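You operate a simulated robot arm through the tools that you are given. There is no shell and no other tool. Be economical: measure what you need, move in short steps, check, and stop when the job is done.

The job below is to be done with a simulated robot arm. You get a single attempt, and the scene is never put back.

Task
Change the belt for the size named on the drive box and tension it into the green.
Fine: red knob loose and star knob fully loose before the change; old belt on the clear part of the bench; red knob tight at the end.

Only the result counts: the job must be done as asked and must still hold three seconds after the hand-in. Knocking over, shifting, dropping, spilling or breaking anything else fails it.

Robot
A 7-joint arm with a two-finger parallel gripper, fixed in place. Base frame: the origin is at the foot of the arm, x ahead of it, y to its left, z up; the work surface is at about z = 860. Units: mm, rad, N and s.
With the tool pointing down near the work surface it reaches from about 300 to 700 mm from the base axis. Its first joint turns from -1.152 to 1.152 rad. Payload 1.57 kg.
Tool frame: the origin (TCP) lies between the finger pads and is the grasp point; the fingertips stand 30 mm ahead of it; z points along the fingers, y is the line along which they close. The gripper opens to 110 mm. The fingers are 24 mm wide and 12 mm thick; the gripper's body (48 by 112 mm) begins 78 mm behind the TCP.
Orientation is told as [roll, pitch, yaw] about the base's x, y, z axes, in that order, counted from this pose: with the fingers straight down and closing along the base's y, the tool's x points along the base's -x, its y along +y and its z along -z.

Tools
- The arm moves only by the tool send_rows. Its arguments are lists of equal length, an entry for each row: "linear": the shift along the base's x, y, z in units of 40 mm (1.0 is 40 mm), a list of three; "angular": the turn, a rotation vector about the base's x, y, z in units of 4 degrees (1.0 is 4 degrees), a list of three; "jaw": the gripper command, from -1 (fully open) to 1 (shut), values between in proportion. In form: {"linear": [[x, y, z], ...], "angular": [[rx, ry, rz], ...], "jaw": [jaw, ...]}. A call has 1 to 12 rows; each row shifts and turns the commanded pose from where the row before left it. A call with a number of a shift or a turn outside -1 to 1 is refused whole. A row lasts 0.2 s, in which the tool goes at most 50 mm and 0.15 rad; a call with a longer step from one row to the next is refused whole, and so is a gripper value outside its range. A pose out of reach is approached as far as the arm can. The call stops where the force on the tool passes 40 N (or 10 N more than at its start, if that is more) or the arm is blocked; 0.2 s more then pass. The fingers move at their own pace (about 108 mm/s each) and stop on an object; they squeeze with about 23 N. The grip force told is the motor's: it shows also when the fingers shut on nothing. Time passes only in rows, and 0.2 s behind the last, so rows that do not move let the fingers close. The reply holds the time, the measured pose of the TCP, the force on the tool along the base axes, the opening and the grip force, in the units named above and with some noise, and new pictures: "pictures" is both (left out), scene, wrist or none.
- Cameras (640 x 400 px; columns grow to the right, rows downward): "scene" is fixed at [164.2, -390.9, 1407.3]; the picture's right is [0.78, -0.62, 0.00], its down [-0.35, -0.44, -0.83] and it looks along [0.51, 0.65, -0.56] (base axes); focal length 292 px, centre (320, 200). "wrist" rides on the gripper at [70, 16, -141] in the tool frame; the picture's right is [-0.23, 0.97, 0.00], its down [-0.86, -0.20, -0.48] and it looks along [-0.47, -0.11, 0.88] (tool axes); focal length 222 px, centre (320, 200). There is no depth. A picture from a camera that has moved, and an enlarged one, comes with that camera's place and axes in the base frame and with its lens.
- inspect(camera, box): a new picture of the part [left, top, right, bottom] of that camera's present view, enlarged. The clock stands still meanwhile.
- sign_off(): hands the job in; it is judged then, once.

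Work in short steps. Places have to be worked out from the pictures, the camera data and where the tool is seen: move nearer, look again, correct. Check each grasp and each placing, and mend what went wrong. You have 120 turns and 170 pictures in all, those below and enlarged ones among them. Open the gripper and draw the arm clear of the work before you hand the job in, unless the task says otherwise; then end with one line.

The tools are called after "Request:" as a command line: name --argument value ..., lists and objects as JSON in quotes. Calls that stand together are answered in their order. send_rows: Moves the arm, as the interface text tells. Its arguments: {"type":"object","properties":{"linear":{"type":"array","items":{"type":"array","items":{"type":"number"}}},"angular":{"type":"array","items":{"type":"array","items":{"type":"number"}}},"jaw":{"type":"array","items":{"type":"number"}},"pictures":{"type":"string","enum":["both","scene","wrist","none"]}},"required":["linear","angular","jaw"]} The other tools are called the same way: inspect (camera, box) takes an enlarged picture of a part of a camera's view; sign_off () hands the job in.

At the start:

```text
time: 0.0
position: [399.3, -46.2, 1245.9]
orientation: [0.001, 0.001, -0.001]
force: [-0.3, 1.0, -0.4]
finger_gap: 110.1
finger_force: 0.0
```

scene: 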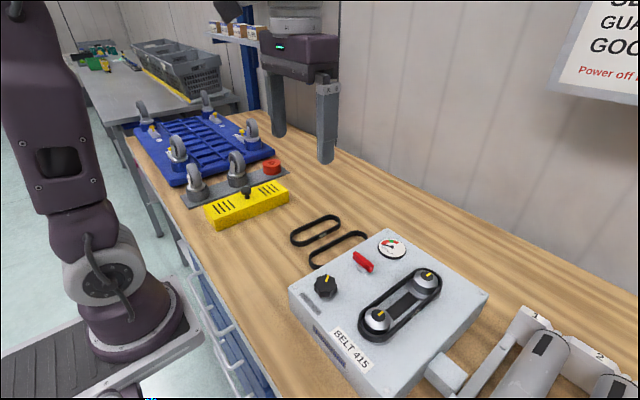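
wrist: 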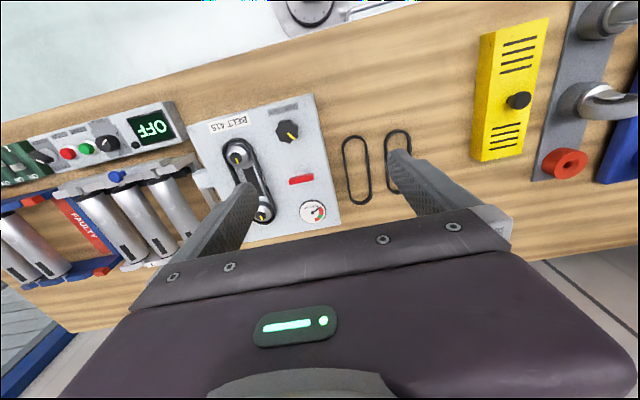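

I'll look closely at the drive box, the spare belts and the knobs first.

Request:
inspect --camera "scene" --box '[280, 210, 500, 390]'

Request:
inspect --camera "wrist" --box '[180, 80, 420, 240]'

```text
2.22 times, centred on (390, 300) of scene
camera zoom: at [164.2, -390.9, 1407.3], right [0.78, -0.62, 0.0], down [-0.35, -0.44, -0.83], along [0.51, 0.65, -0.56], focal length 649 px, centre (164, -22)
```

zoom: 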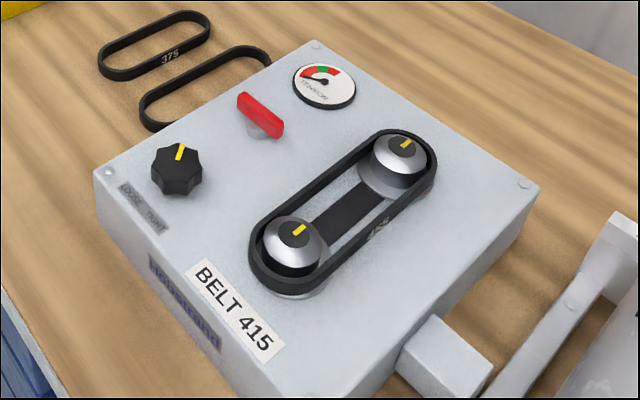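

```text
2.50 times, centred on (300, 160) of wrist
camera zoom: at [328.4, -28.7, 1387.6], right [0.23, 0.97, 0.0], down [0.86, -0.2, 0.48], along [0.47, -0.11, -0.88], focal length 555 px, centre (370, 300)
```

zoom: 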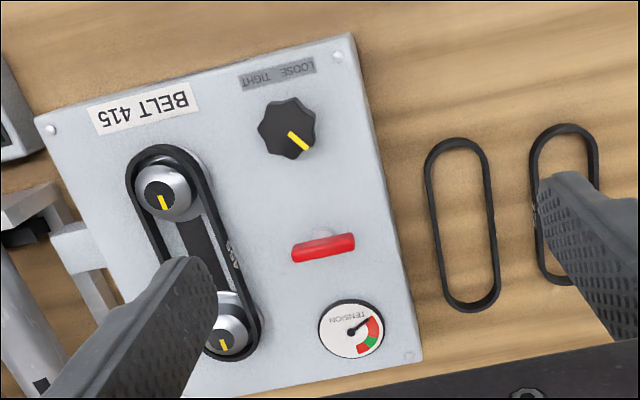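

The drive asks for 415; the spare belt nearer the box is probably 415 and the farther one is 375. I'll go lower over the box for a closer look.

Request:
send_rows --linear '[[0.0, -0.4, -0.9], [0.0, -0.4, -0.9], [0.0, -0.4, -0.9], [0.0, -0.4, -0.9]]' --angular '[[0, 0, 0], [0, 0, 0], [0, 0, 0], [0, 0, 0]]' --jaw '[-1, -1, -1, -1]'

Request:
inspect --camera "wrist" --box '[160, 0, 480, 200]'

Request:
inspect --camera "scene" --box '[280, 200, 400, 275]'

```text
time: 1.0
position: [401.1, -111.5, 1101.9]
orientation: [0.0, 0.001, 0.002]
force: [-0.3, -0.2, -0.1]
finger_gap: 110.1
finger_force: 0.0
camera wrist: at [330.9, -93.6, 1243.1], right [0.23, 0.97, 0.0], down [0.85, -0.2, 0.48], along [0.47, -0.11, -0.88], focal length 222 px, centre (320, 200)
```

scene: 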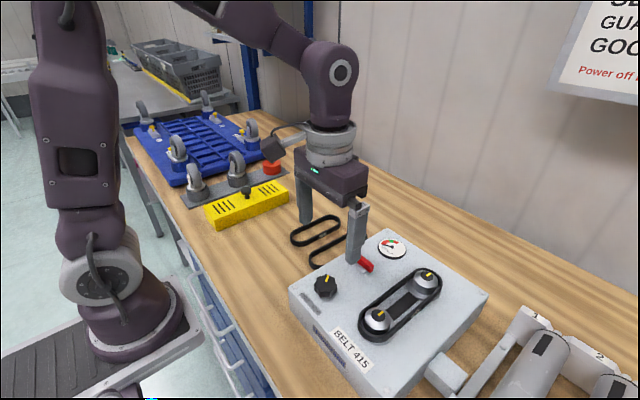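
wrist: 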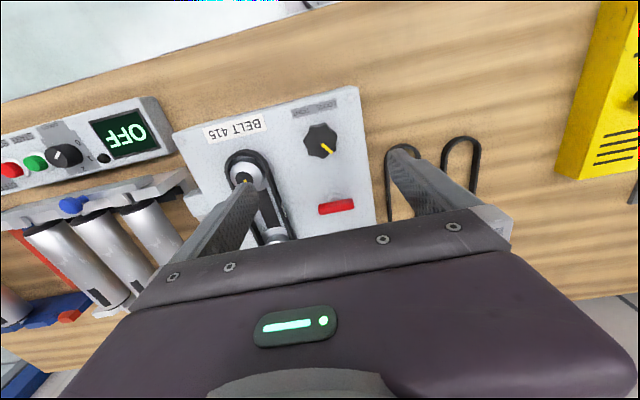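

```text
2.00 times, centred on (320, 100) of wrist
camera zoom: at [330.9, -93.6, 1243.1], right [0.23, 0.97, 0.0], down [0.85, -0.2, 0.48], along [0.47, -0.11, -0.88], focal length 444 px, centre (320, 400)
```

zoom: 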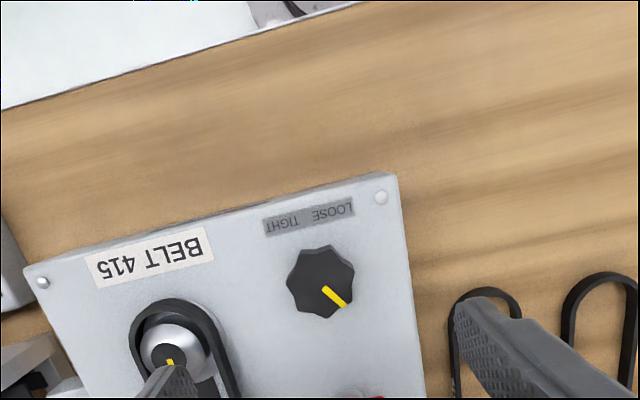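

```text
5.33 times, centred on (340, 238) of scene
camera zoom: at [164.2, -390.9, 1407.3], right [0.78, -0.62, 0.0], down [-0.35, -0.44, -0.83], along [0.51, 0.65, -0.56], focal length 1558 px, centre (213, 0)
```

zoom: 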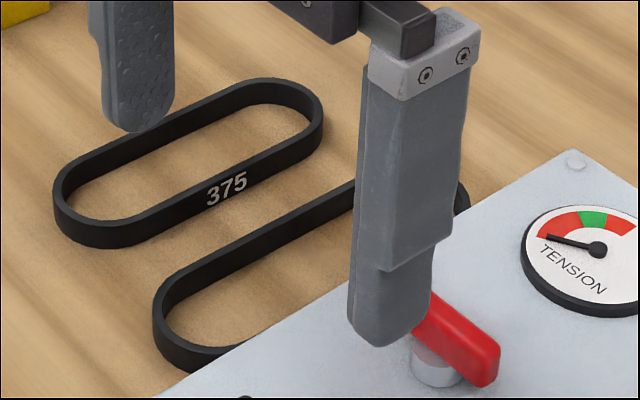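

The red handle is a bar along y at about (498,-108,961), on a stem. I'll go above it and yaw -90° so the fingers close across it (along x).

Request:
send_rows --linear '[[0.2, 0, 0], [0.2, 0, 0], [0.2, 0, 0], [0.2, 0, 0], [0.2, 0, 0], [0.2, 0, 0], [0.2, 0, 0], [0.2, 0, 0], [0.2, 0, 0], [0.2, 0, 0], [0.2, 0, 0], [0.23, 0.06, 0]]' --angular '[[0, 0, -1], [0, 0, -1], [0, 0, -1], [0, 0, -1], [0, 0, -1], [0, 0, -1], [0, 0, -1], [0, 0, -1], [0, 0, -1], [0, 0, -1], [0, 0, -1], [0, 0, -1]]' --jaw '[-1, -1, -1, -1, -1, -1, -1, -1, -1, -1, -1, -1]' --pictures "none"

Request:
send_rows --linear '[[0, 0, -0.1], [0, 0, -0.1], [0, 0, -0.1], [0, 0, -0.1], [0, 0, -0.1], [0, 0, -0.1], [0, 0, -0.1], [0, 0, -0.1], [0, 0, -0.1], [0, 0, -0.1], [0, 0, 0]]' --angular '[[0, 0, -1], [0, 0, -1], [0, 0, -1], [0, 0, -1], [0, 0, -1], [0, 0, -1], [0, 0, -1], [0, 0, -1], [0, 0, -1], [0, 0, -1], [0, 0, -0.5]]' --jaw '[-1, -1, -1, -1, -1, -1, -1, -1, -1, -1, -1]'

Request:
inspect --camera "wrist" --box '[160, 50, 480, 250]'

```text
time: 3.6
position: [496.0, -107.1, 1101.3]
orientation: [0.0, 0.001, -0.84]
force: [0.4, 0.4, 0.6]
finger_gap: 109.9
finger_force: 0.0
```

```text
time: 6.0
position: [496.5, -106.6, 1061.4]
orientation: [-0.002, 0.001, -1.57]
force: [-0.3, -0.4, -0.1]
finger_gap: 109.7
finger_force: 0.0
camera wrist: at [512.2, -36.1, 1202.7], right [0.97, -0.23, 0.0], down [-0.2, -0.85, 0.48], along [-0.11, -0.47, -0.88], focal length 222 px, centre (320, 200)
```

scene: 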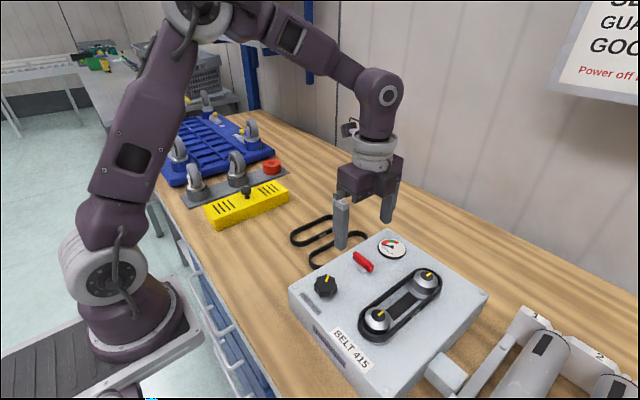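
wrist: 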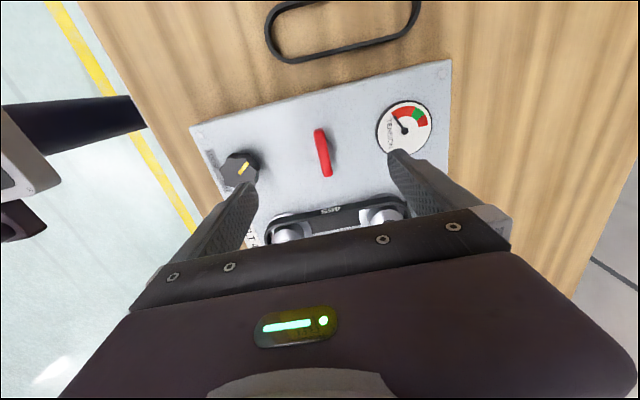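

```text
2.00 times, centred on (320, 150) of wrist
camera zoom: at [512.2, -36.1, 1202.7], right [0.97, -0.23, 0.0], down [-0.2, -0.85, 0.48], along [-0.11, -0.47, -0.88], focal length 444 px, centre (320, 300)
```

zoom: 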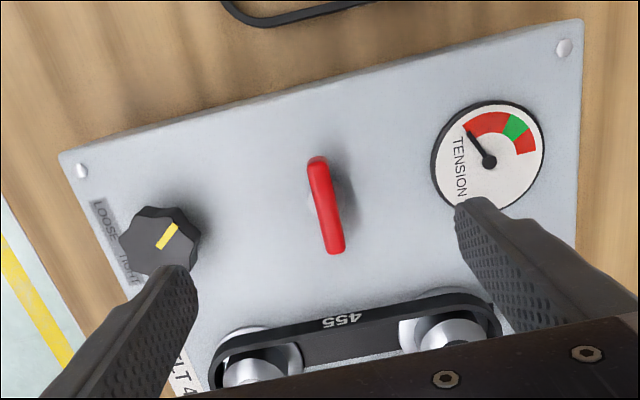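

Red bar confirmed at about (499,-107,962). I'll narrow the fingers, descend so the tips straddle the bar, then close.

Request:
send_rows --linear '[[0.06, -0.02, 0], [0, 0, -0.55], [0, 0, -0.5], [0, 0, -0.5], [0, 0, -0.5], [0, 0, 0]]' --angular '[[0, 0, 0], [0, 0, 0], [0, 0, 0], [0, 0, 0], [0, 0, 0], [0, 0, 0]]' --jaw '[0.1, 0.1, 0.1, 0.1, 0.1, 0.1]'

Request:
inspect --camera "scene" --box '[280, 200, 480, 325]'

```text
time: 7.4
position: [498.7, -107.4, 979.7]
orientation: [0.0, 0.001, -1.571]
force: [-0.2, 0.1, -0.2]
finger_gap: 49.8
finger_force: 0.1
camera wrist: at [514.2, -37.3, 1121.1], right [0.97, -0.23, 0.0], down [-0.2, -0.86, 0.48], along [-0.11, -0.47, -0.88], focal length 222 px, centre (320, 200)
```

scene: 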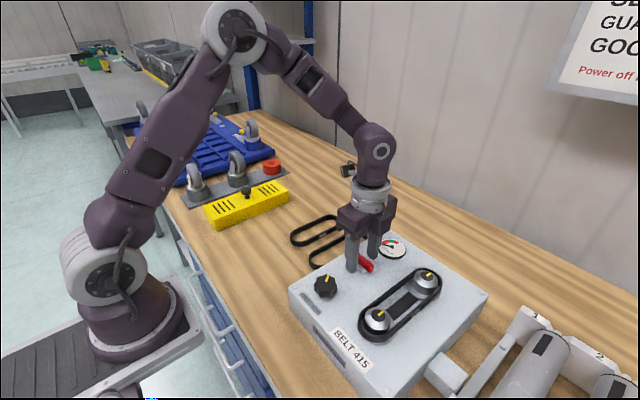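
wrist: 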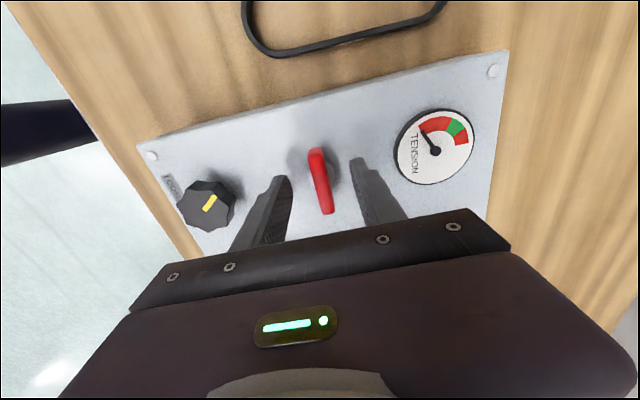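

```text
3.20 times, centred on (380, 262) of scene
camera zoom: at [164.2, -390.9, 1407.3], right [0.78, -0.62, 0.0], down [-0.35, -0.44, -0.83], along [0.51, 0.65, -0.56], focal length 935 px, centre (128, 0)
```

zoom: 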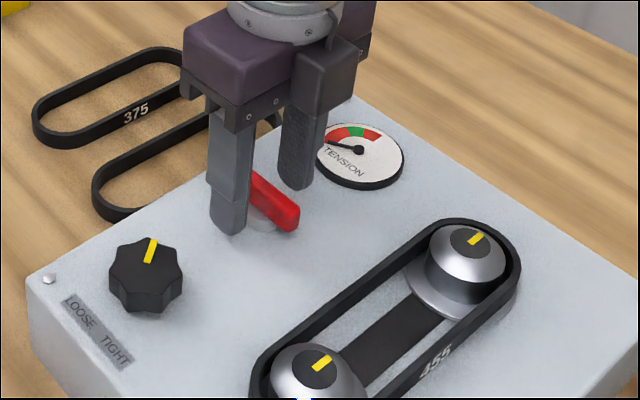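

Fingers straddle the bar. Down 5 mm and close.

Request:
send_rows --linear '[[0, 0, -0.12], [0, 0, 0], [0, 0, 0], [0, 0, 0]]' --angular '[[0, 0, 0], [0, 0, 0], [0, 0, 0], [0, 0, 0]]' --jaw '[0.1, 1, 1, 1]' --pictures "wrist"

```text
time: 8.4
position: [499.2, -109.3, 975.1]
orientation: [0.003, -0.001, -1.571]
force: [16.4, -1.0, -5.4]
finger_gap: 21.8
finger_force: 34.8
camera wrist: at [514.9, -37.8, 1116.7], right [0.97, -0.23, 0.0], down [-0.2, -0.85, 0.48], along [-0.11, -0.47, -0.88], focal length 222 px, centre (320, 200)
```

wrist: 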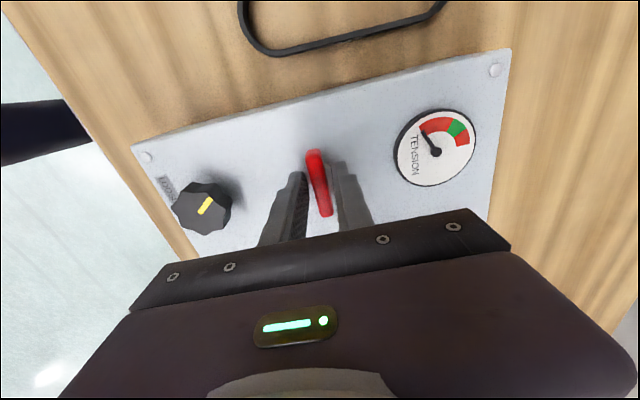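

The gap of 21.8 means the tips gripped the stem rather than the bar. I'll open, rise 9 mm and grip the bar.

Request:
send_rows --linear '[[0, 0, 0], [0.04, 0.04, 0.24], [0, 0, 0], [0, 0, 0], [0, 0, 0]]' --angular '[[0, 0, 0], [0, 0, 0], [0, 0, 0], [0, 0, 0], [0, 0, 0]]' --jaw '[0.4, 0.4, 1, 1, 1]' --pictures "wrist"

```text
time: 9.6
position: [500.6, -106.6, 985.1]
orientation: [-0.003, 0.001, -1.57]
force: [-6.8, -1.1, -6.2]
finger_gap: 11.8
finger_force: 28.7
camera wrist: at [515.8, -36.0, 1126.2], right [0.97, -0.23, 0.0], down [-0.2, -0.86, 0.48], along [-0.11, -0.47, -0.88], focal length 222 px, centre (320, 200)
```

wrist: 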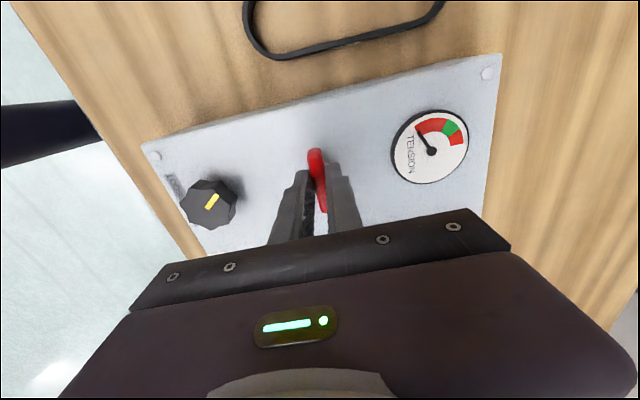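

Bar gripped (11.8 mm). Test turn counter-clockwise 12°.

Request:
send_rows --linear '[[0, 0, 0], [0, 0, 0], [0, 0, 0], [0, 0, 0]]' --angular '[[0, 0, 1], [0, 0, 1], [0, 0, 1], [0, 0, 0]]' --jaw '[1, 1, 1, 1]' --pictures "wrist"

```text
time: 10.6
position: [499.5, -107.0, 983.9]
orientation: [-0.002, 0.0, -1.36]
force: [-12.6, 0.6, -8.5]
finger_gap: 11.8
finger_force: 29.4
camera wrist: at [500.1, -34.2, 1126.3], right [1.0, -0.02, 0.0], down [-0.02, -0.88, 0.48], along [-0.01, -0.48, -0.88], focal length 222 px, centre (320, 200)
```

wrist: 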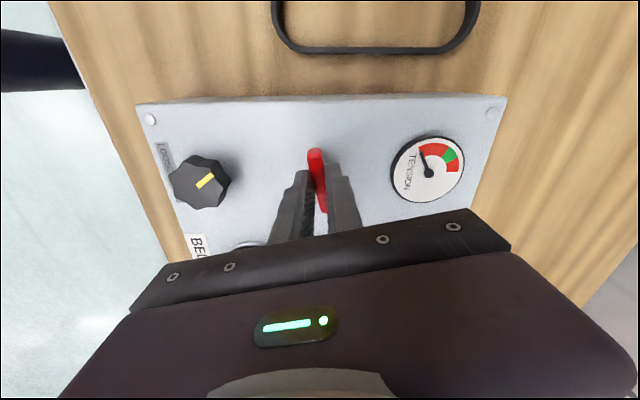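

The bar turns along with the hand. I'll continue counter-clockwise.

Request:
send_rows --linear '[[-0.03, 0, 0], [0, 0, 0], [0, 0, 0], [0, 0, 0], [0, 0, 0], [0, 0, 0], [0, 0, 0], [0, 0, 0], [0, 0, 0]]' --angular '[[0, 0, 1], [0, 0, 1], [0, 0, 1], [0, 0, 1], [0, 0, 1], [0, 0, 1], [0, 0, 1], [0, 0, 1], [0, 0, 0]]' --jaw '[1, 1, 1, 1, 1, 1, 1, 1, 1]'

```text
time: 12.6
position: [498.1, -108.2, 985.6]
orientation: [-0.002, 0.002, -0.803]
force: [-21.9, -4.3, -6.4]
finger_gap: 11.9
finger_force: 29.7
camera wrist: at [460.6, -45.1, 1126.7], right [0.86, 0.51, 0.0], down [0.45, -0.75, 0.48], along [0.24, -0.41, -0.88], focal length 222 px, centre (320, 200)
```

scene: 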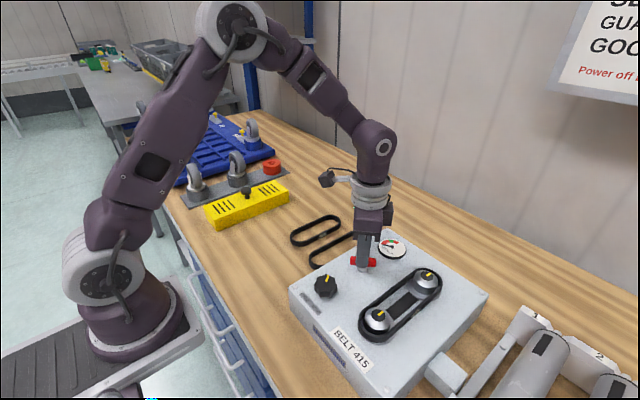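
wrist: 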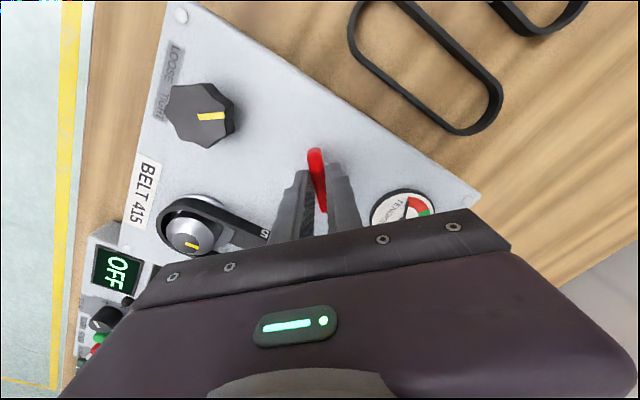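

Turned 44° and still going; I'll relieve the x side force and continue.

Request:
send_rows --linear '[[-0.05, 0, 0], [-0.02, 0, 0], [0, 0, 0], [0, 0, 0], [0, 0, 0], [0, 0, 0], [0, 0, 0], [0, 0, 0], [0, 0, 0], [0, 0, 0], [0, 0, 0]]' --angular '[[0, 0, 0], [0, 0, 1], [0, 0, 1], [0, 0, 1], [0, 0, 1], [0, 0, 1], [0, 0, 1], [0, 0, 1], [0, 0, 1], [0, 0, 1], [0, 0, 1]]' --jaw '[1, 1, 1, 1, 1, 1, 1, 1, 1, 1, 1]' --pictures "wrist"

```text
time: 15.0
position: [496.2, -109.0, 985.9]
orientation: [-0.001, -0.002, -0.105]
force: [3.7, -31.9, 2.6]
finger_gap: 11.7
finger_force: 29.0
camera wrist: at [427.7, -84.5, 1126.7], right [0.33, 0.94, 0.0], down [0.83, -0.29, 0.48], along [0.45, -0.16, -0.88], focal length 222 px, centre (320, 200)
```

wrist: 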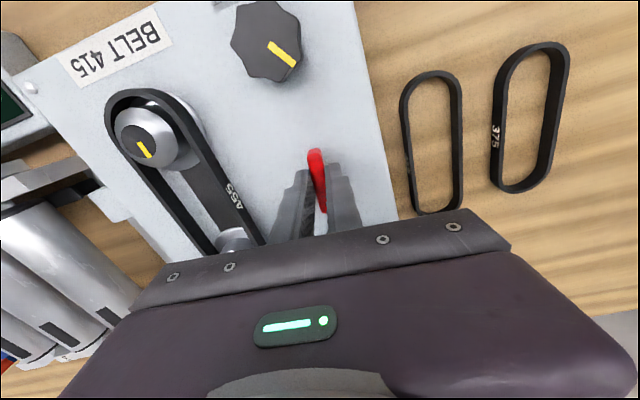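

No stop yet at 84°. I'll relieve y and continue.

Request:
send_rows --linear '[[0, -0.06, 0], [0, -0.02, 0], [0, 0, 0], [0, 0, 0], [0, 0, 0], [0, 0, 0], [0, 0, 0], [0, 0, 0]]' --angular '[[0, 0, 0], [0, 0, 1], [0, 0, 1], [0, 0, 1], [0, 0, 1], [0, 0, 1], [0, 0, 1], [0, 0, 0]]' --jaw '[1, 1, 1, 1, 1, 1, 1, 1]' --pictures "wrist"

```text
time: 16.8
position: [496.8, -109.8, 985.4]
orientation: [0.0, 0.004, 0.314]
force: [-6.1, -8.4, -6.3]
finger_gap: 19.7
finger_force: 33.5
camera wrist: at [423.4, -115.2, 1125.9], right [-0.09, 1.0, 0.0], down [0.88, 0.07, 0.47], along [0.47, 0.04, -0.88], focal length 222 px, centre (320, 200)
```

wrist: 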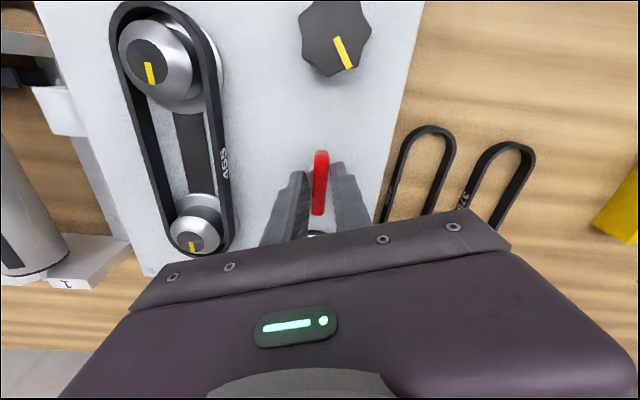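

The gap widened to 19.7 as the bar hit its stop (about a quarter turn). I'll release and lift to look.

Request:
send_rows --linear '[[0, 0, 0], [0, 0, 0], [0, 0, 0.5], [0, 0, 0.8], [0, 0, 0.8]]' --angular '[[0, 0, 0], [0, 0, 0], [0, 0, 0], [0, 0, -1], [0, 0, -1]]' --jaw '[0, 0, 0, 0, -1]'

Request:
inspect --camera "scene" --box '[280, 200, 480, 325]'

```text
time: 18.0
position: [494.2, -108.8, 1068.5]
orientation: [-0.001, 0.0, 0.175]
force: [0.8, 0.3, 1.0]
finger_gap: 109.9
finger_force: 0.1
camera wrist: at [422.7, -104.1, 1210.4], right [0.05, 1.0, 0.0], down [0.88, -0.05, 0.48], along [0.48, -0.03, -0.88], focal length 222 px, centre (320, 200)
```

scene: 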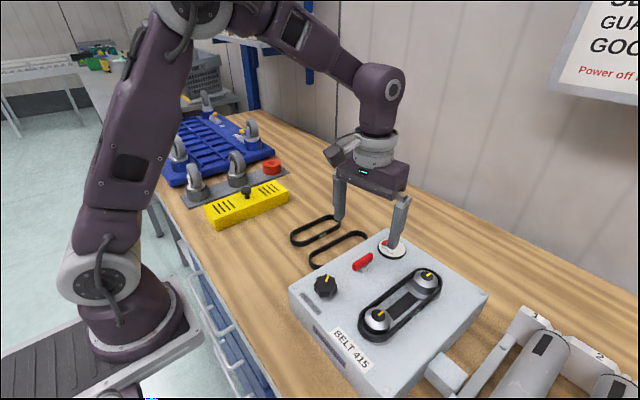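
wrist: 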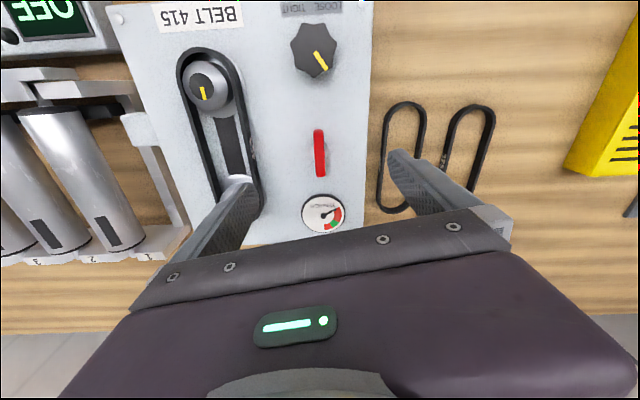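

```text
3.20 times, centred on (380, 262) of scene
camera zoom: at [164.2, -390.9, 1407.3], right [0.78, -0.62, 0.0], down [-0.35, -0.44, -0.83], along [0.51, 0.65, -0.56], focal length 935 px, centre (128, 0)
```

zoom: 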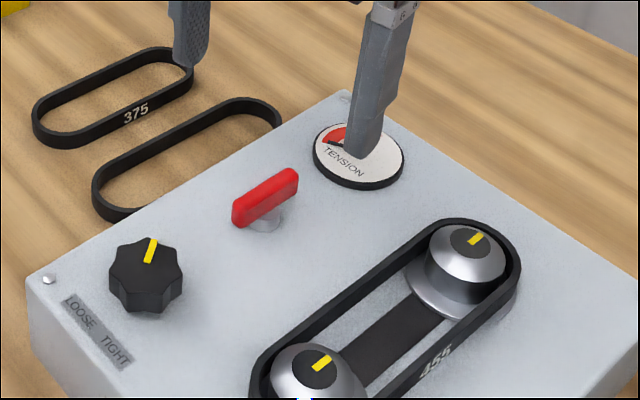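

Red bar is now along x (loose). Next the star knob at (399,-107): moving above it while yawing to about -60° so there's room for the counter-clockwise turn.

Request:
send_rows --linear '[[-0.2, 0, 0], [-0.2, 0, 0], [-0.2, 0, 0], [-0.2, 0, 0], [-0.2, 0, 0], [-0.2, 0, 0], [-0.2, 0, 0], [-0.2, 0, 0], [-0.2, 0, 0], [-0.2, 0, 0], [-0.2, 0, 0], [-0.2, 0, 0]]' --angular '[[0, 0, -1], [0, 0, -1], [0, 0, -1], [0, 0, -1], [0, 0, -1], [0, 0, -1], [0, 0, -1], [0, 0, -1], [0, 0, -1], [0, 0, -1], [0, 0, -1], [0, 0, -1]]' --jaw '[-1, -1, -1, -1, -1, -1, -1, -1, -1, -1, -1, -1]' --pictures "none"

Request:
send_rows --linear '[[0, 0, 0], [0, 0, 0], [0, 0, 0], [0, 0, -0.2], [0, 0, -0.2], [0, 0, -0.2]]' --angular '[[0, 0, -1], [0, 0, -1], [0, 0, -1], [0, 0, -1], [0, 0, -1], [0, 0, -0.5]]' --jaw '[-1, -1, -1, -0.5, -0.5, -0.5]'

Request:
inspect --camera "wrist" --box '[160, 50, 480, 250]'

```text
time: 20.6
position: [400.8, -109.9, 1068.8]
orientation: [0.0, 0.0, -0.662]
force: [-1.3, -0.3, -0.6]
finger_gap: 109.8
finger_force: 0.0
```

```text
time: 22.0
position: [400.7, -110.3, 1044.8]
orientation: [0.0, 0.0, -1.048]
force: [0.1, 0.1, 0.2]
finger_gap: 82.6
finger_force: 0.1
camera wrist: at [378.5, -40.4, 1186.0], right [0.96, 0.29, 0.0], down [0.25, -0.84, 0.48], along [0.14, -0.46, -0.88], focal length 222 px, centre (320, 200)
```

scene: 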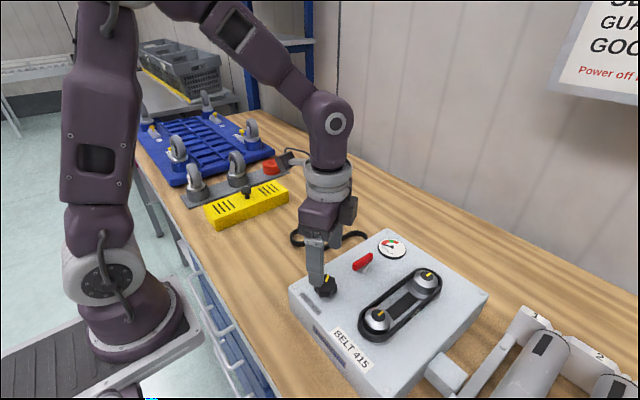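
wrist: 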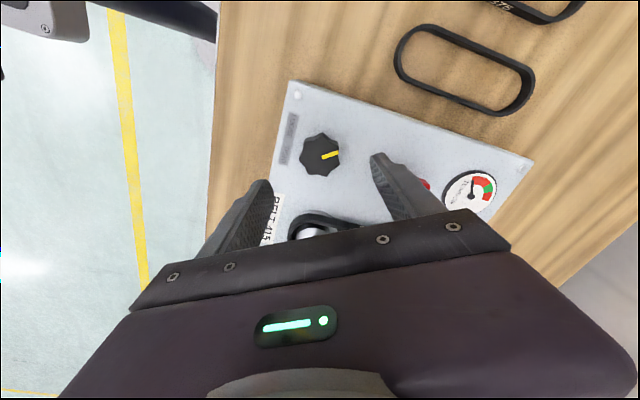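

```text
2.00 times, centred on (320, 150) of wrist
camera zoom: at [378.5, -40.4, 1186.0], right [0.96, 0.29, 0.0], down [0.25, -0.84, 0.48], along [0.14, -0.46, -0.88], focal length 444 px, centre (320, 300)
```

zoom: 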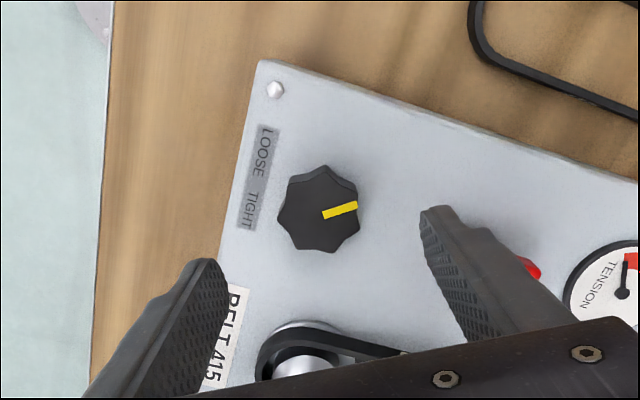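

Star knob centre at about (399.7,-107.4). Centering, descending to tips ~z 948 and closing on it.

Request:
send_rows --linear '[[-0.025, 0.07, -0.5], [0, 0, -0.5], [0, 0, -0.65], [0, 0, 0], [0, 0, 0], [0, 0, 0]]' --angular '[[0, 0, 0], [0, 0, 0], [0, 0, 0], [0, 0, 0], [0, 0, 0], [0, 0, 0]]' --jaw '[-0.3, -0.3, -0.3, 0.5, 1, 1]'

Request:
inspect --camera "wrist" --box '[200, 70, 520, 270]'

```text
time: 23.4
position: [398.2, -108.2, 978.6]
orientation: [-0.001, 0.001, -1.047]
force: [-11.4, -8.6, -8.0]
finger_gap: 43.4
finger_force: 45.3
camera wrist: at [377.3, -38.6, 1120.0], right [0.96, 0.29, 0.0], down [0.26, -0.84, 0.48], along [0.14, -0.46, -0.88], focal length 222 px, centre (320, 200)
```

scene: 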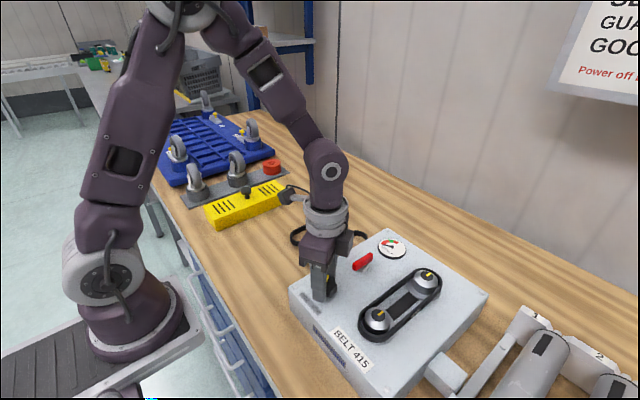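
wrist: 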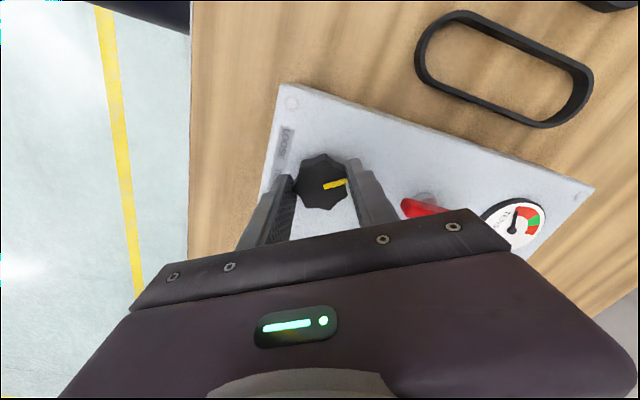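

```text
2.00 times, centred on (360, 170) of wrist
camera zoom: at [377.3, -38.6, 1120.0], right [0.96, 0.29, 0.0], down [0.26, -0.84, 0.48], along [0.14, -0.46, -0.88], focal length 444 px, centre (240, 260)
```

zoom: 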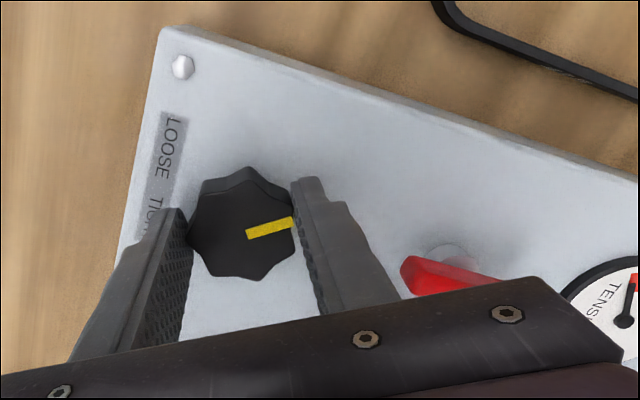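

Knob is gripped. Turning counter-clockwise 44°, then checking.

Request:
send_rows --linear '[[-0.03, -0.02, 0], [0, 0, 0], [0, 0, 0], [0, 0, 0], [0, 0, 0], [0, 0, 0], [0, 0, 0], [0, 0, 0], [0, 0, 0], [0, 0, 0], [0, 0, 0], [0, 0, 0]]' --angular '[[0, 0, 0], [0, 0, 1], [0, 0, 1], [0, 0, 1], [0, 0, 1], [0, 0, 1], [0, 0, 1], [0, 0, 1], [0, 0, 1], [0, 0, 1], [0, 0, 1], [0, 0, 1]]' --jaw '[1, 1, 1, 1, 1, 1, 1, 1, 1, 1, 1, 1]'

Request:
inspect --camera "scene" --box '[280, 200, 480, 325]'

```text
time: 25.5
position: [397.0, -109.5, 978.5]
orientation: [-0.002, -0.002, -0.484]
force: [1.9, -6.9, -5.9]
finger_gap: 43.3
finger_force: 45.2
stopped in row 10: the force on the tool passed its limit (the readings are from after the stop); the commanded pose is now the measured one
camera wrist: at [342.9, -61.2, 1120.2], right [0.65, 0.76, 0.0], down [0.67, -0.57, 0.48], along [0.36, -0.31, -0.88], focal length 222 px, centre (320, 200)
```

scene: 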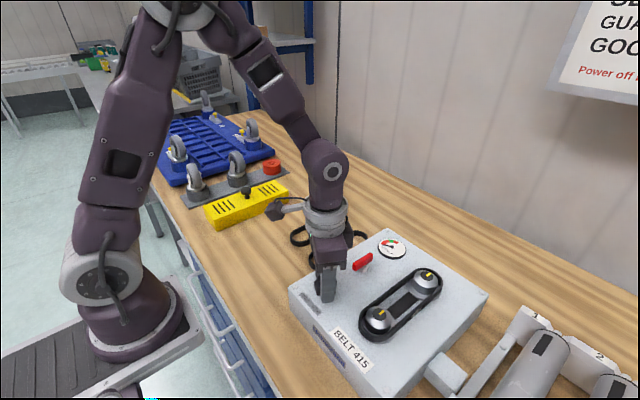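
wrist: 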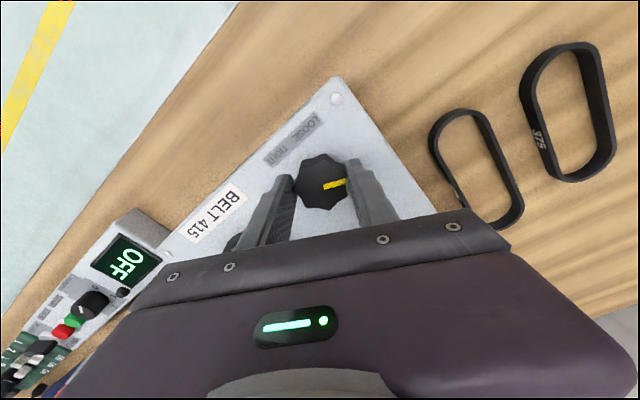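

```text
3.20 times, centred on (380, 262) of scene
camera zoom: at [164.4, -391.1, 1407.2], right [0.78, -0.62, 0.0], down [-0.35, -0.44, -0.83], along [0.51, 0.65, -0.56], focal length 935 px, centre (128, 0)
```

zoom: 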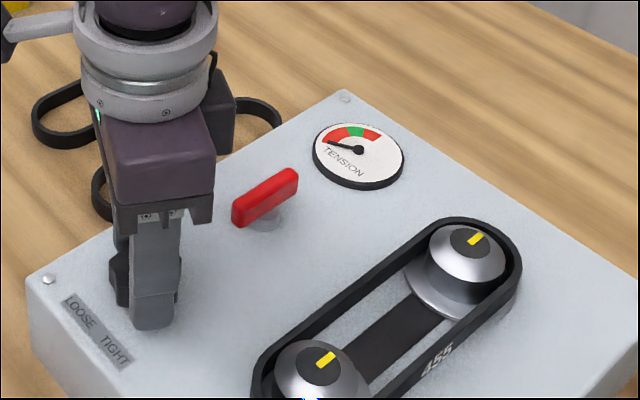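

Turned ~32°, pausing on side force only (commanded pose now re-zeroed). Continuing.

Request:
send_rows --linear '[[0, -0.02, 0], [0, 0, 0], [0, 0, 0], [0, 0, 0], [0, 0, 0], [0, 0, 0], [0, 0, 0], [0, 0, 0]]' --angular '[[0, 0, 1], [0, 0, 1], [0, 0, 1], [0, 0, 1], [0, 0, 1], [0, 0, 1], [0, 0, 1], [0, 0, 1]]' --jaw '[1, 1, 1, 1, 1, 1, 1, 1]' --pictures "wrist"

```text
time: 27.3
position: [398.1, -109.9, 977.7]
orientation: [-0.001, 0.0, 0.078]
force: [-1.8, -20.8, -6.9]
finger_gap: 43.2
finger_force: 45.0
camera wrist: at [326.1, -98.3, 1120.2], right [0.15, 0.99, 0.0], down [0.87, -0.13, 0.48], along [0.47, -0.07, -0.88], focal length 222 px, centre (320, 200)
```

wrist: 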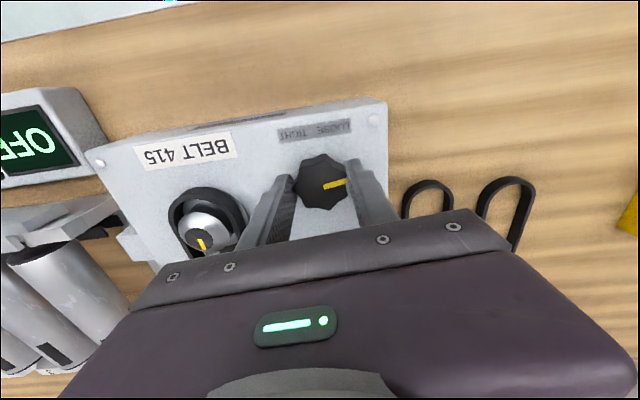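

Knob follows; continuing with slight y relief.

Request:
send_rows --linear '[[0, -0.03, 0], [0, 0, 0], [0, 0, 0], [0, 0, 0], [0, 0, 0], [0, 0, 0], [0, 0, 0], [0, 0, 0], [0, 0, 0], [0, 0, 0], [0, 0, 0], [0, 0, 0]]' --angular '[[0, 0, 0], [0, 0, 1], [0, 0, 1], [0, 0, 1], [0, 0, 1], [0, 0, 1], [0, 0, 1], [0, 0, 1], [0, 0, 1], [0, 0, 1], [0, 0, 1], [0, 0, 1]]' --jaw '[1, 1, 1, 1, 1, 1, 1, 1, 1, 1, 1, 1]' --pictures "wrist"

Request:
inspect --camera "scene" --box '[280, 200, 480, 325]'

```text
time: 30.1
position: [399.3, -110.9, 978.8]
orientation: [-0.002, 0.0, 0.843]
force: [0.7, -7.7, -5.3]
finger_gap: 42.9
finger_force: 45.1
stopped in row 12: the force on the tool passed its limit (the readings are from after the stop); the commanded pose is now the measured one
camera wrist: at [339.0, -151.5, 1120.1], right [-0.58, 0.82, 0.0], down [0.72, 0.51, 0.48], along [0.39, 0.27, -0.88], focal length 222 px, centre (320, 200)
```

wrist: 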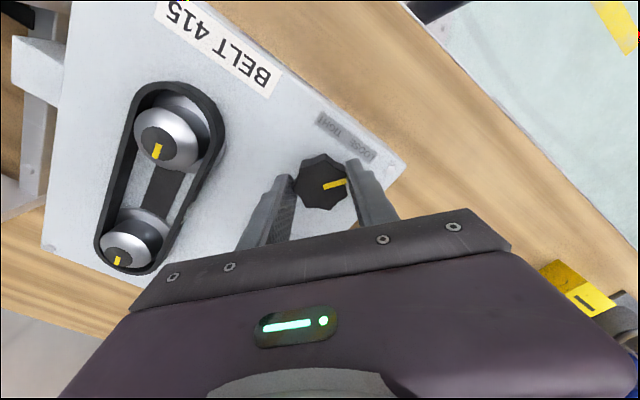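

```text
3.20 times, centred on (380, 262) of scene
camera zoom: at [164.3, -391.1, 1407.2], right [0.78, -0.62, 0.0], down [-0.35, -0.44, -0.83], along [0.51, 0.65, -0.56], focal length 935 px, centre (128, 0)
```

zoom: 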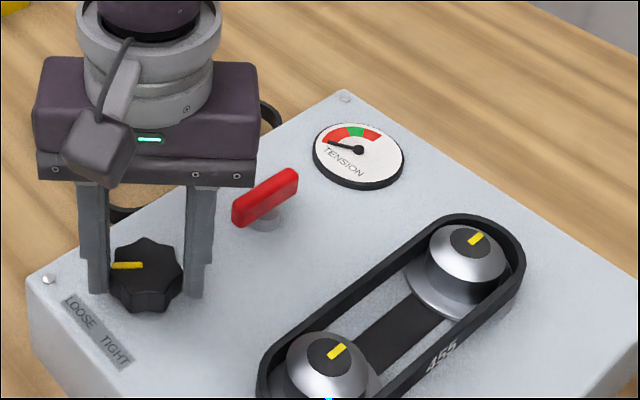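

The near pulley slides toward the far one as the knob loosens — right direction. Continuing counter-clockwise.

Request:
send_rows --linear '[[0, 0, 0], [0, 0, 0], [0, 0, 0], [0, 0, 0], [0, 0, 0], [0, 0, 0], [0, 0, 0], [0, 0, 0], [0, 0, 0]]' --angular '[[0, 0, 1], [0, 0, 1], [0, 0, 1], [0, 0, 1], [0, 0, 1], [0, 0, 1], [0, 0, 1], [0, 0, 1], [0, 0, 1]]' --jaw '[1, 1, 1, 1, 1, 1, 1, 1, 1]' --pictures "wrist"

Request:
inspect --camera "scene" --box '[280, 200, 480, 325]'

```text
time: 32.1
position: [400.2, -112.1, 978.3]
orientation: [-0.007, 0.001, 1.473]
force: [20.8, -21.5, 5.1]
finger_gap: 43.3
finger_force: 44.7
camera wrist: at [375.2, -178.6, 1120.0], right [-0.95, 0.32, -0.01], down [0.28, 0.83, 0.48], along [0.16, 0.45, -0.88], focal length 222 px, centre (320, 200)
```

wrist: 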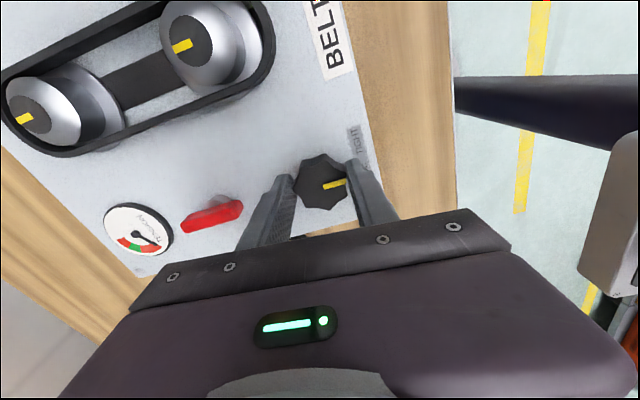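

```text
3.20 times, centred on (380, 262) of scene
camera zoom: at [164.7, -391.5, 1407.1], right [0.78, -0.62, 0.0], down [-0.35, -0.44, -0.83], along [0.51, 0.65, -0.56], focal length 935 px, centre (128, 0)
```

zoom: 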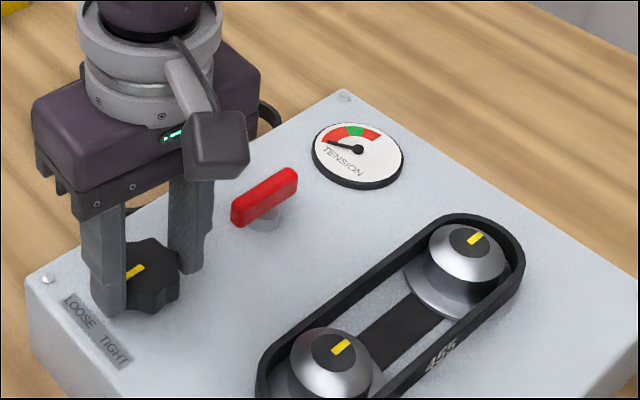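

Still turning with the pulley moving slightly. Continue a bit with side-force relief.

Request:
send_rows --linear '[[0.03, -0.03, 0], [0, 0, 0], [0, 0, 0], [0, 0, 0], [0, 0, 0], [0, 0, 0]]' --angular '[[0, 0, 0], [0, 0, 1], [0, 0, 1], [0, 0, 1], [0, 0, 1], [0, 0, 1]]' --jaw '[1, 1, 1, 1, 1, 1]' --pictures "wrist"

Request:
inspect --camera "scene" --box '[280, 200, 480, 325]'

```text
time: 33.5
position: [399.3, -112.3, 978.8]
orientation: [-0.003, -0.001, 1.823]
force: [11.6, 0.8, -4.1]
finger_gap: 42.3
finger_force: 45.6
camera wrist: at [400.0, -182.7, 1120.1], right [-1.0, -0.02, 0.0], down [-0.02, 0.88, 0.48], along [-0.01, 0.48, -0.88], focal length 222 px, centre (320, 200)
```

wrist: 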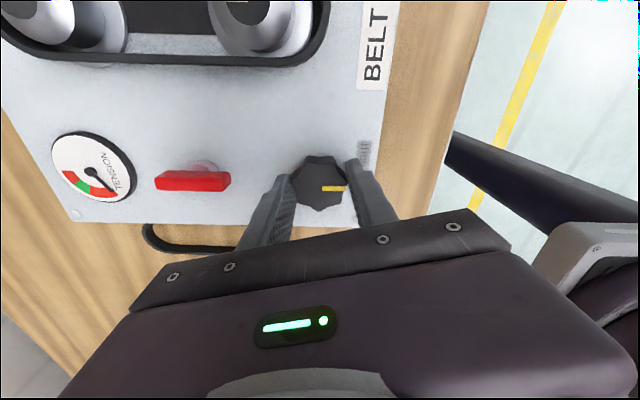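

```text
3.20 times, centred on (380, 262) of scene
camera zoom: at [164.6, -391.0, 1407.3], right [0.78, -0.62, 0.0], down [-0.35, -0.44, -0.83], along [0.51, 0.65, -0.56], focal length 935 px, centre (128, 0)
```

zoom: 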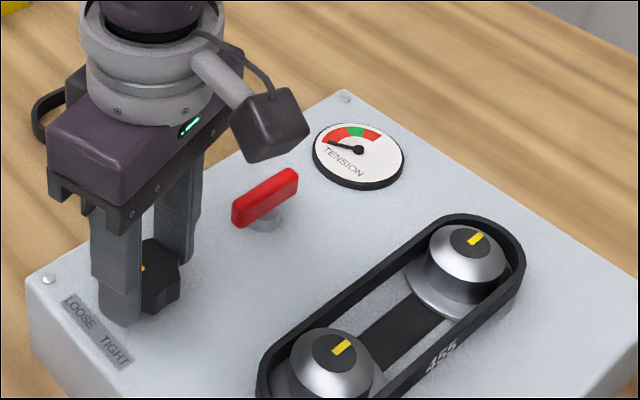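

The pointer slipped within the grip and the pulley no longer moves, so the loose stop seems reached. Release, lift and look.

Request:
send_rows --linear '[[0, 0, 0], [0, 0, 0], [0, 0, 0.8], [0, 0, 1], [0, 0, 0.8]]' --angular '[[0, 0, 0], [0, 0, 0], [0, 0, 0], [0, 0, -1], [0, 0, -1]]' --jaw '[-0.3, -0.3, -0.3, -0.3, -0.3]' --pictures "wrist"

Request:
inspect --camera "scene" --box '[280, 200, 480, 325]'

```text
time: 34.7
position: [399.7, -114.0, 1083.4]
orientation: [-0.003, 0.001, 1.683]
force: [0.1, -0.8, 0.3]
finger_gap: 71.5
finger_force: 0.1
camera wrist: at [390.2, -183.3, 1224.7], right [-0.99, 0.12, 0.0], down [0.1, 0.87, 0.48], along [0.06, 0.48, -0.88], focal length 222 px, centre (320, 200)
```

wrist: 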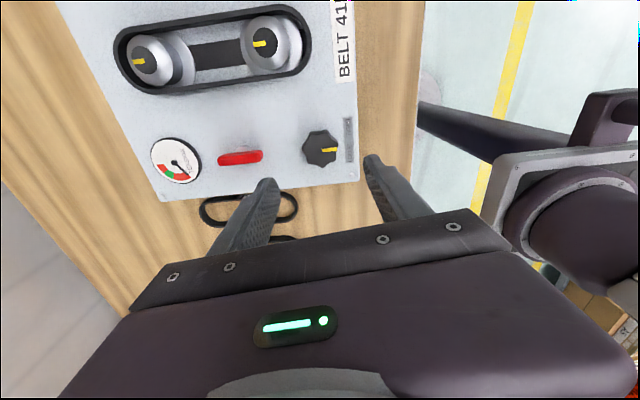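

```text
3.20 times, centred on (380, 262) of scene
camera zoom: at [164.2, -390.9, 1407.3], right [0.78, -0.62, 0.0], down [-0.35, -0.44, -0.83], along [0.51, 0.65, -0.56], focal length 935 px, centre (128, 0)
```

zoom: 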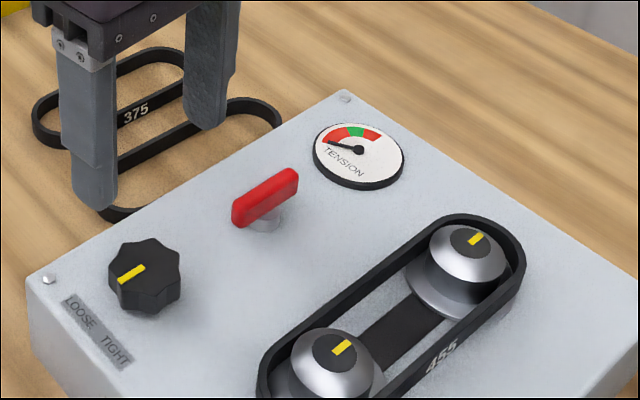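

Pointer now points to -x (≈145° turned). I'll regrip and try a bit further to confirm it's the end stop.

Request:
send_rows --linear '[[0, 0.13, -0.8], [0, 0, -1], [0, 0, -0.8], [0, 0, 0], [0, 0, 0], [0, 0, 0], [0, 0, 0], [0, 0, 0], [0, 0, 0], [0, 0, 0], [0, 0, 0]]' --angular '[[0, 0, -1], [0, 0, -1], [0, 0, -1], [0, 0, -1], [0, 0, 0], [0, 0, 0], [0, 0, 1], [0, 0, 1], [0, 0, 1], [0, 0, 1], [0, 0, 0]]' --jaw '[-0.3, -0.3, -0.3, -0.3, 1, 1, 1, 1, 1, 1, 1]' --pictures "wrist"

Request:
inspect --camera "scene" --box '[280, 200, 480, 325]'

```text
time: 37.1
position: [399.2, -108.4, 978.5]
orientation: [-0.003, -0.001, 1.686]
force: [-0.9, -4.3, 13.9]
finger_gap: 43.0
finger_force: 45.6
camera wrist: at [389.8, -177.5, 1120.5], right [-0.99, 0.12, 0.0], down [0.1, 0.87, 0.48], along [0.06, 0.47, -0.88], focal length 222 px, centre (320, 200)
```

wrist: 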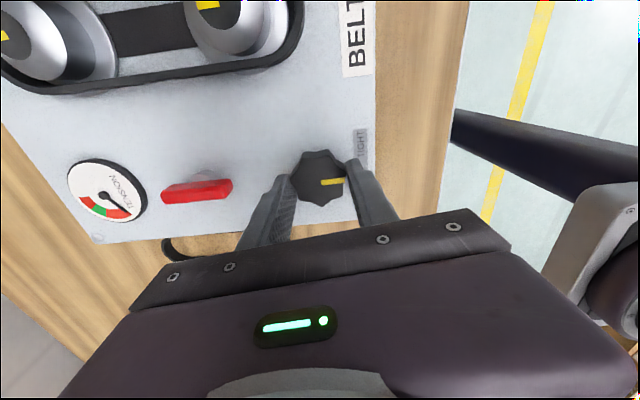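

```text
3.20 times, centred on (380, 262) of scene
camera zoom: at [164.0, -391.0, 1407.3], right [0.78, -0.62, 0.0], down [-0.35, -0.44, -0.83], along [0.51, 0.65, -0.56], focal length 935 px, centre (128, 0)
```

zoom: 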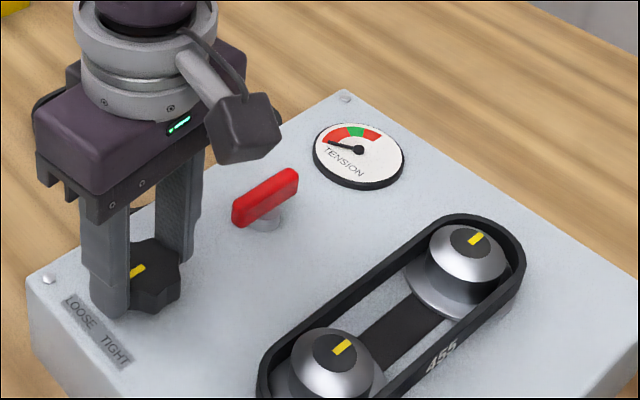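

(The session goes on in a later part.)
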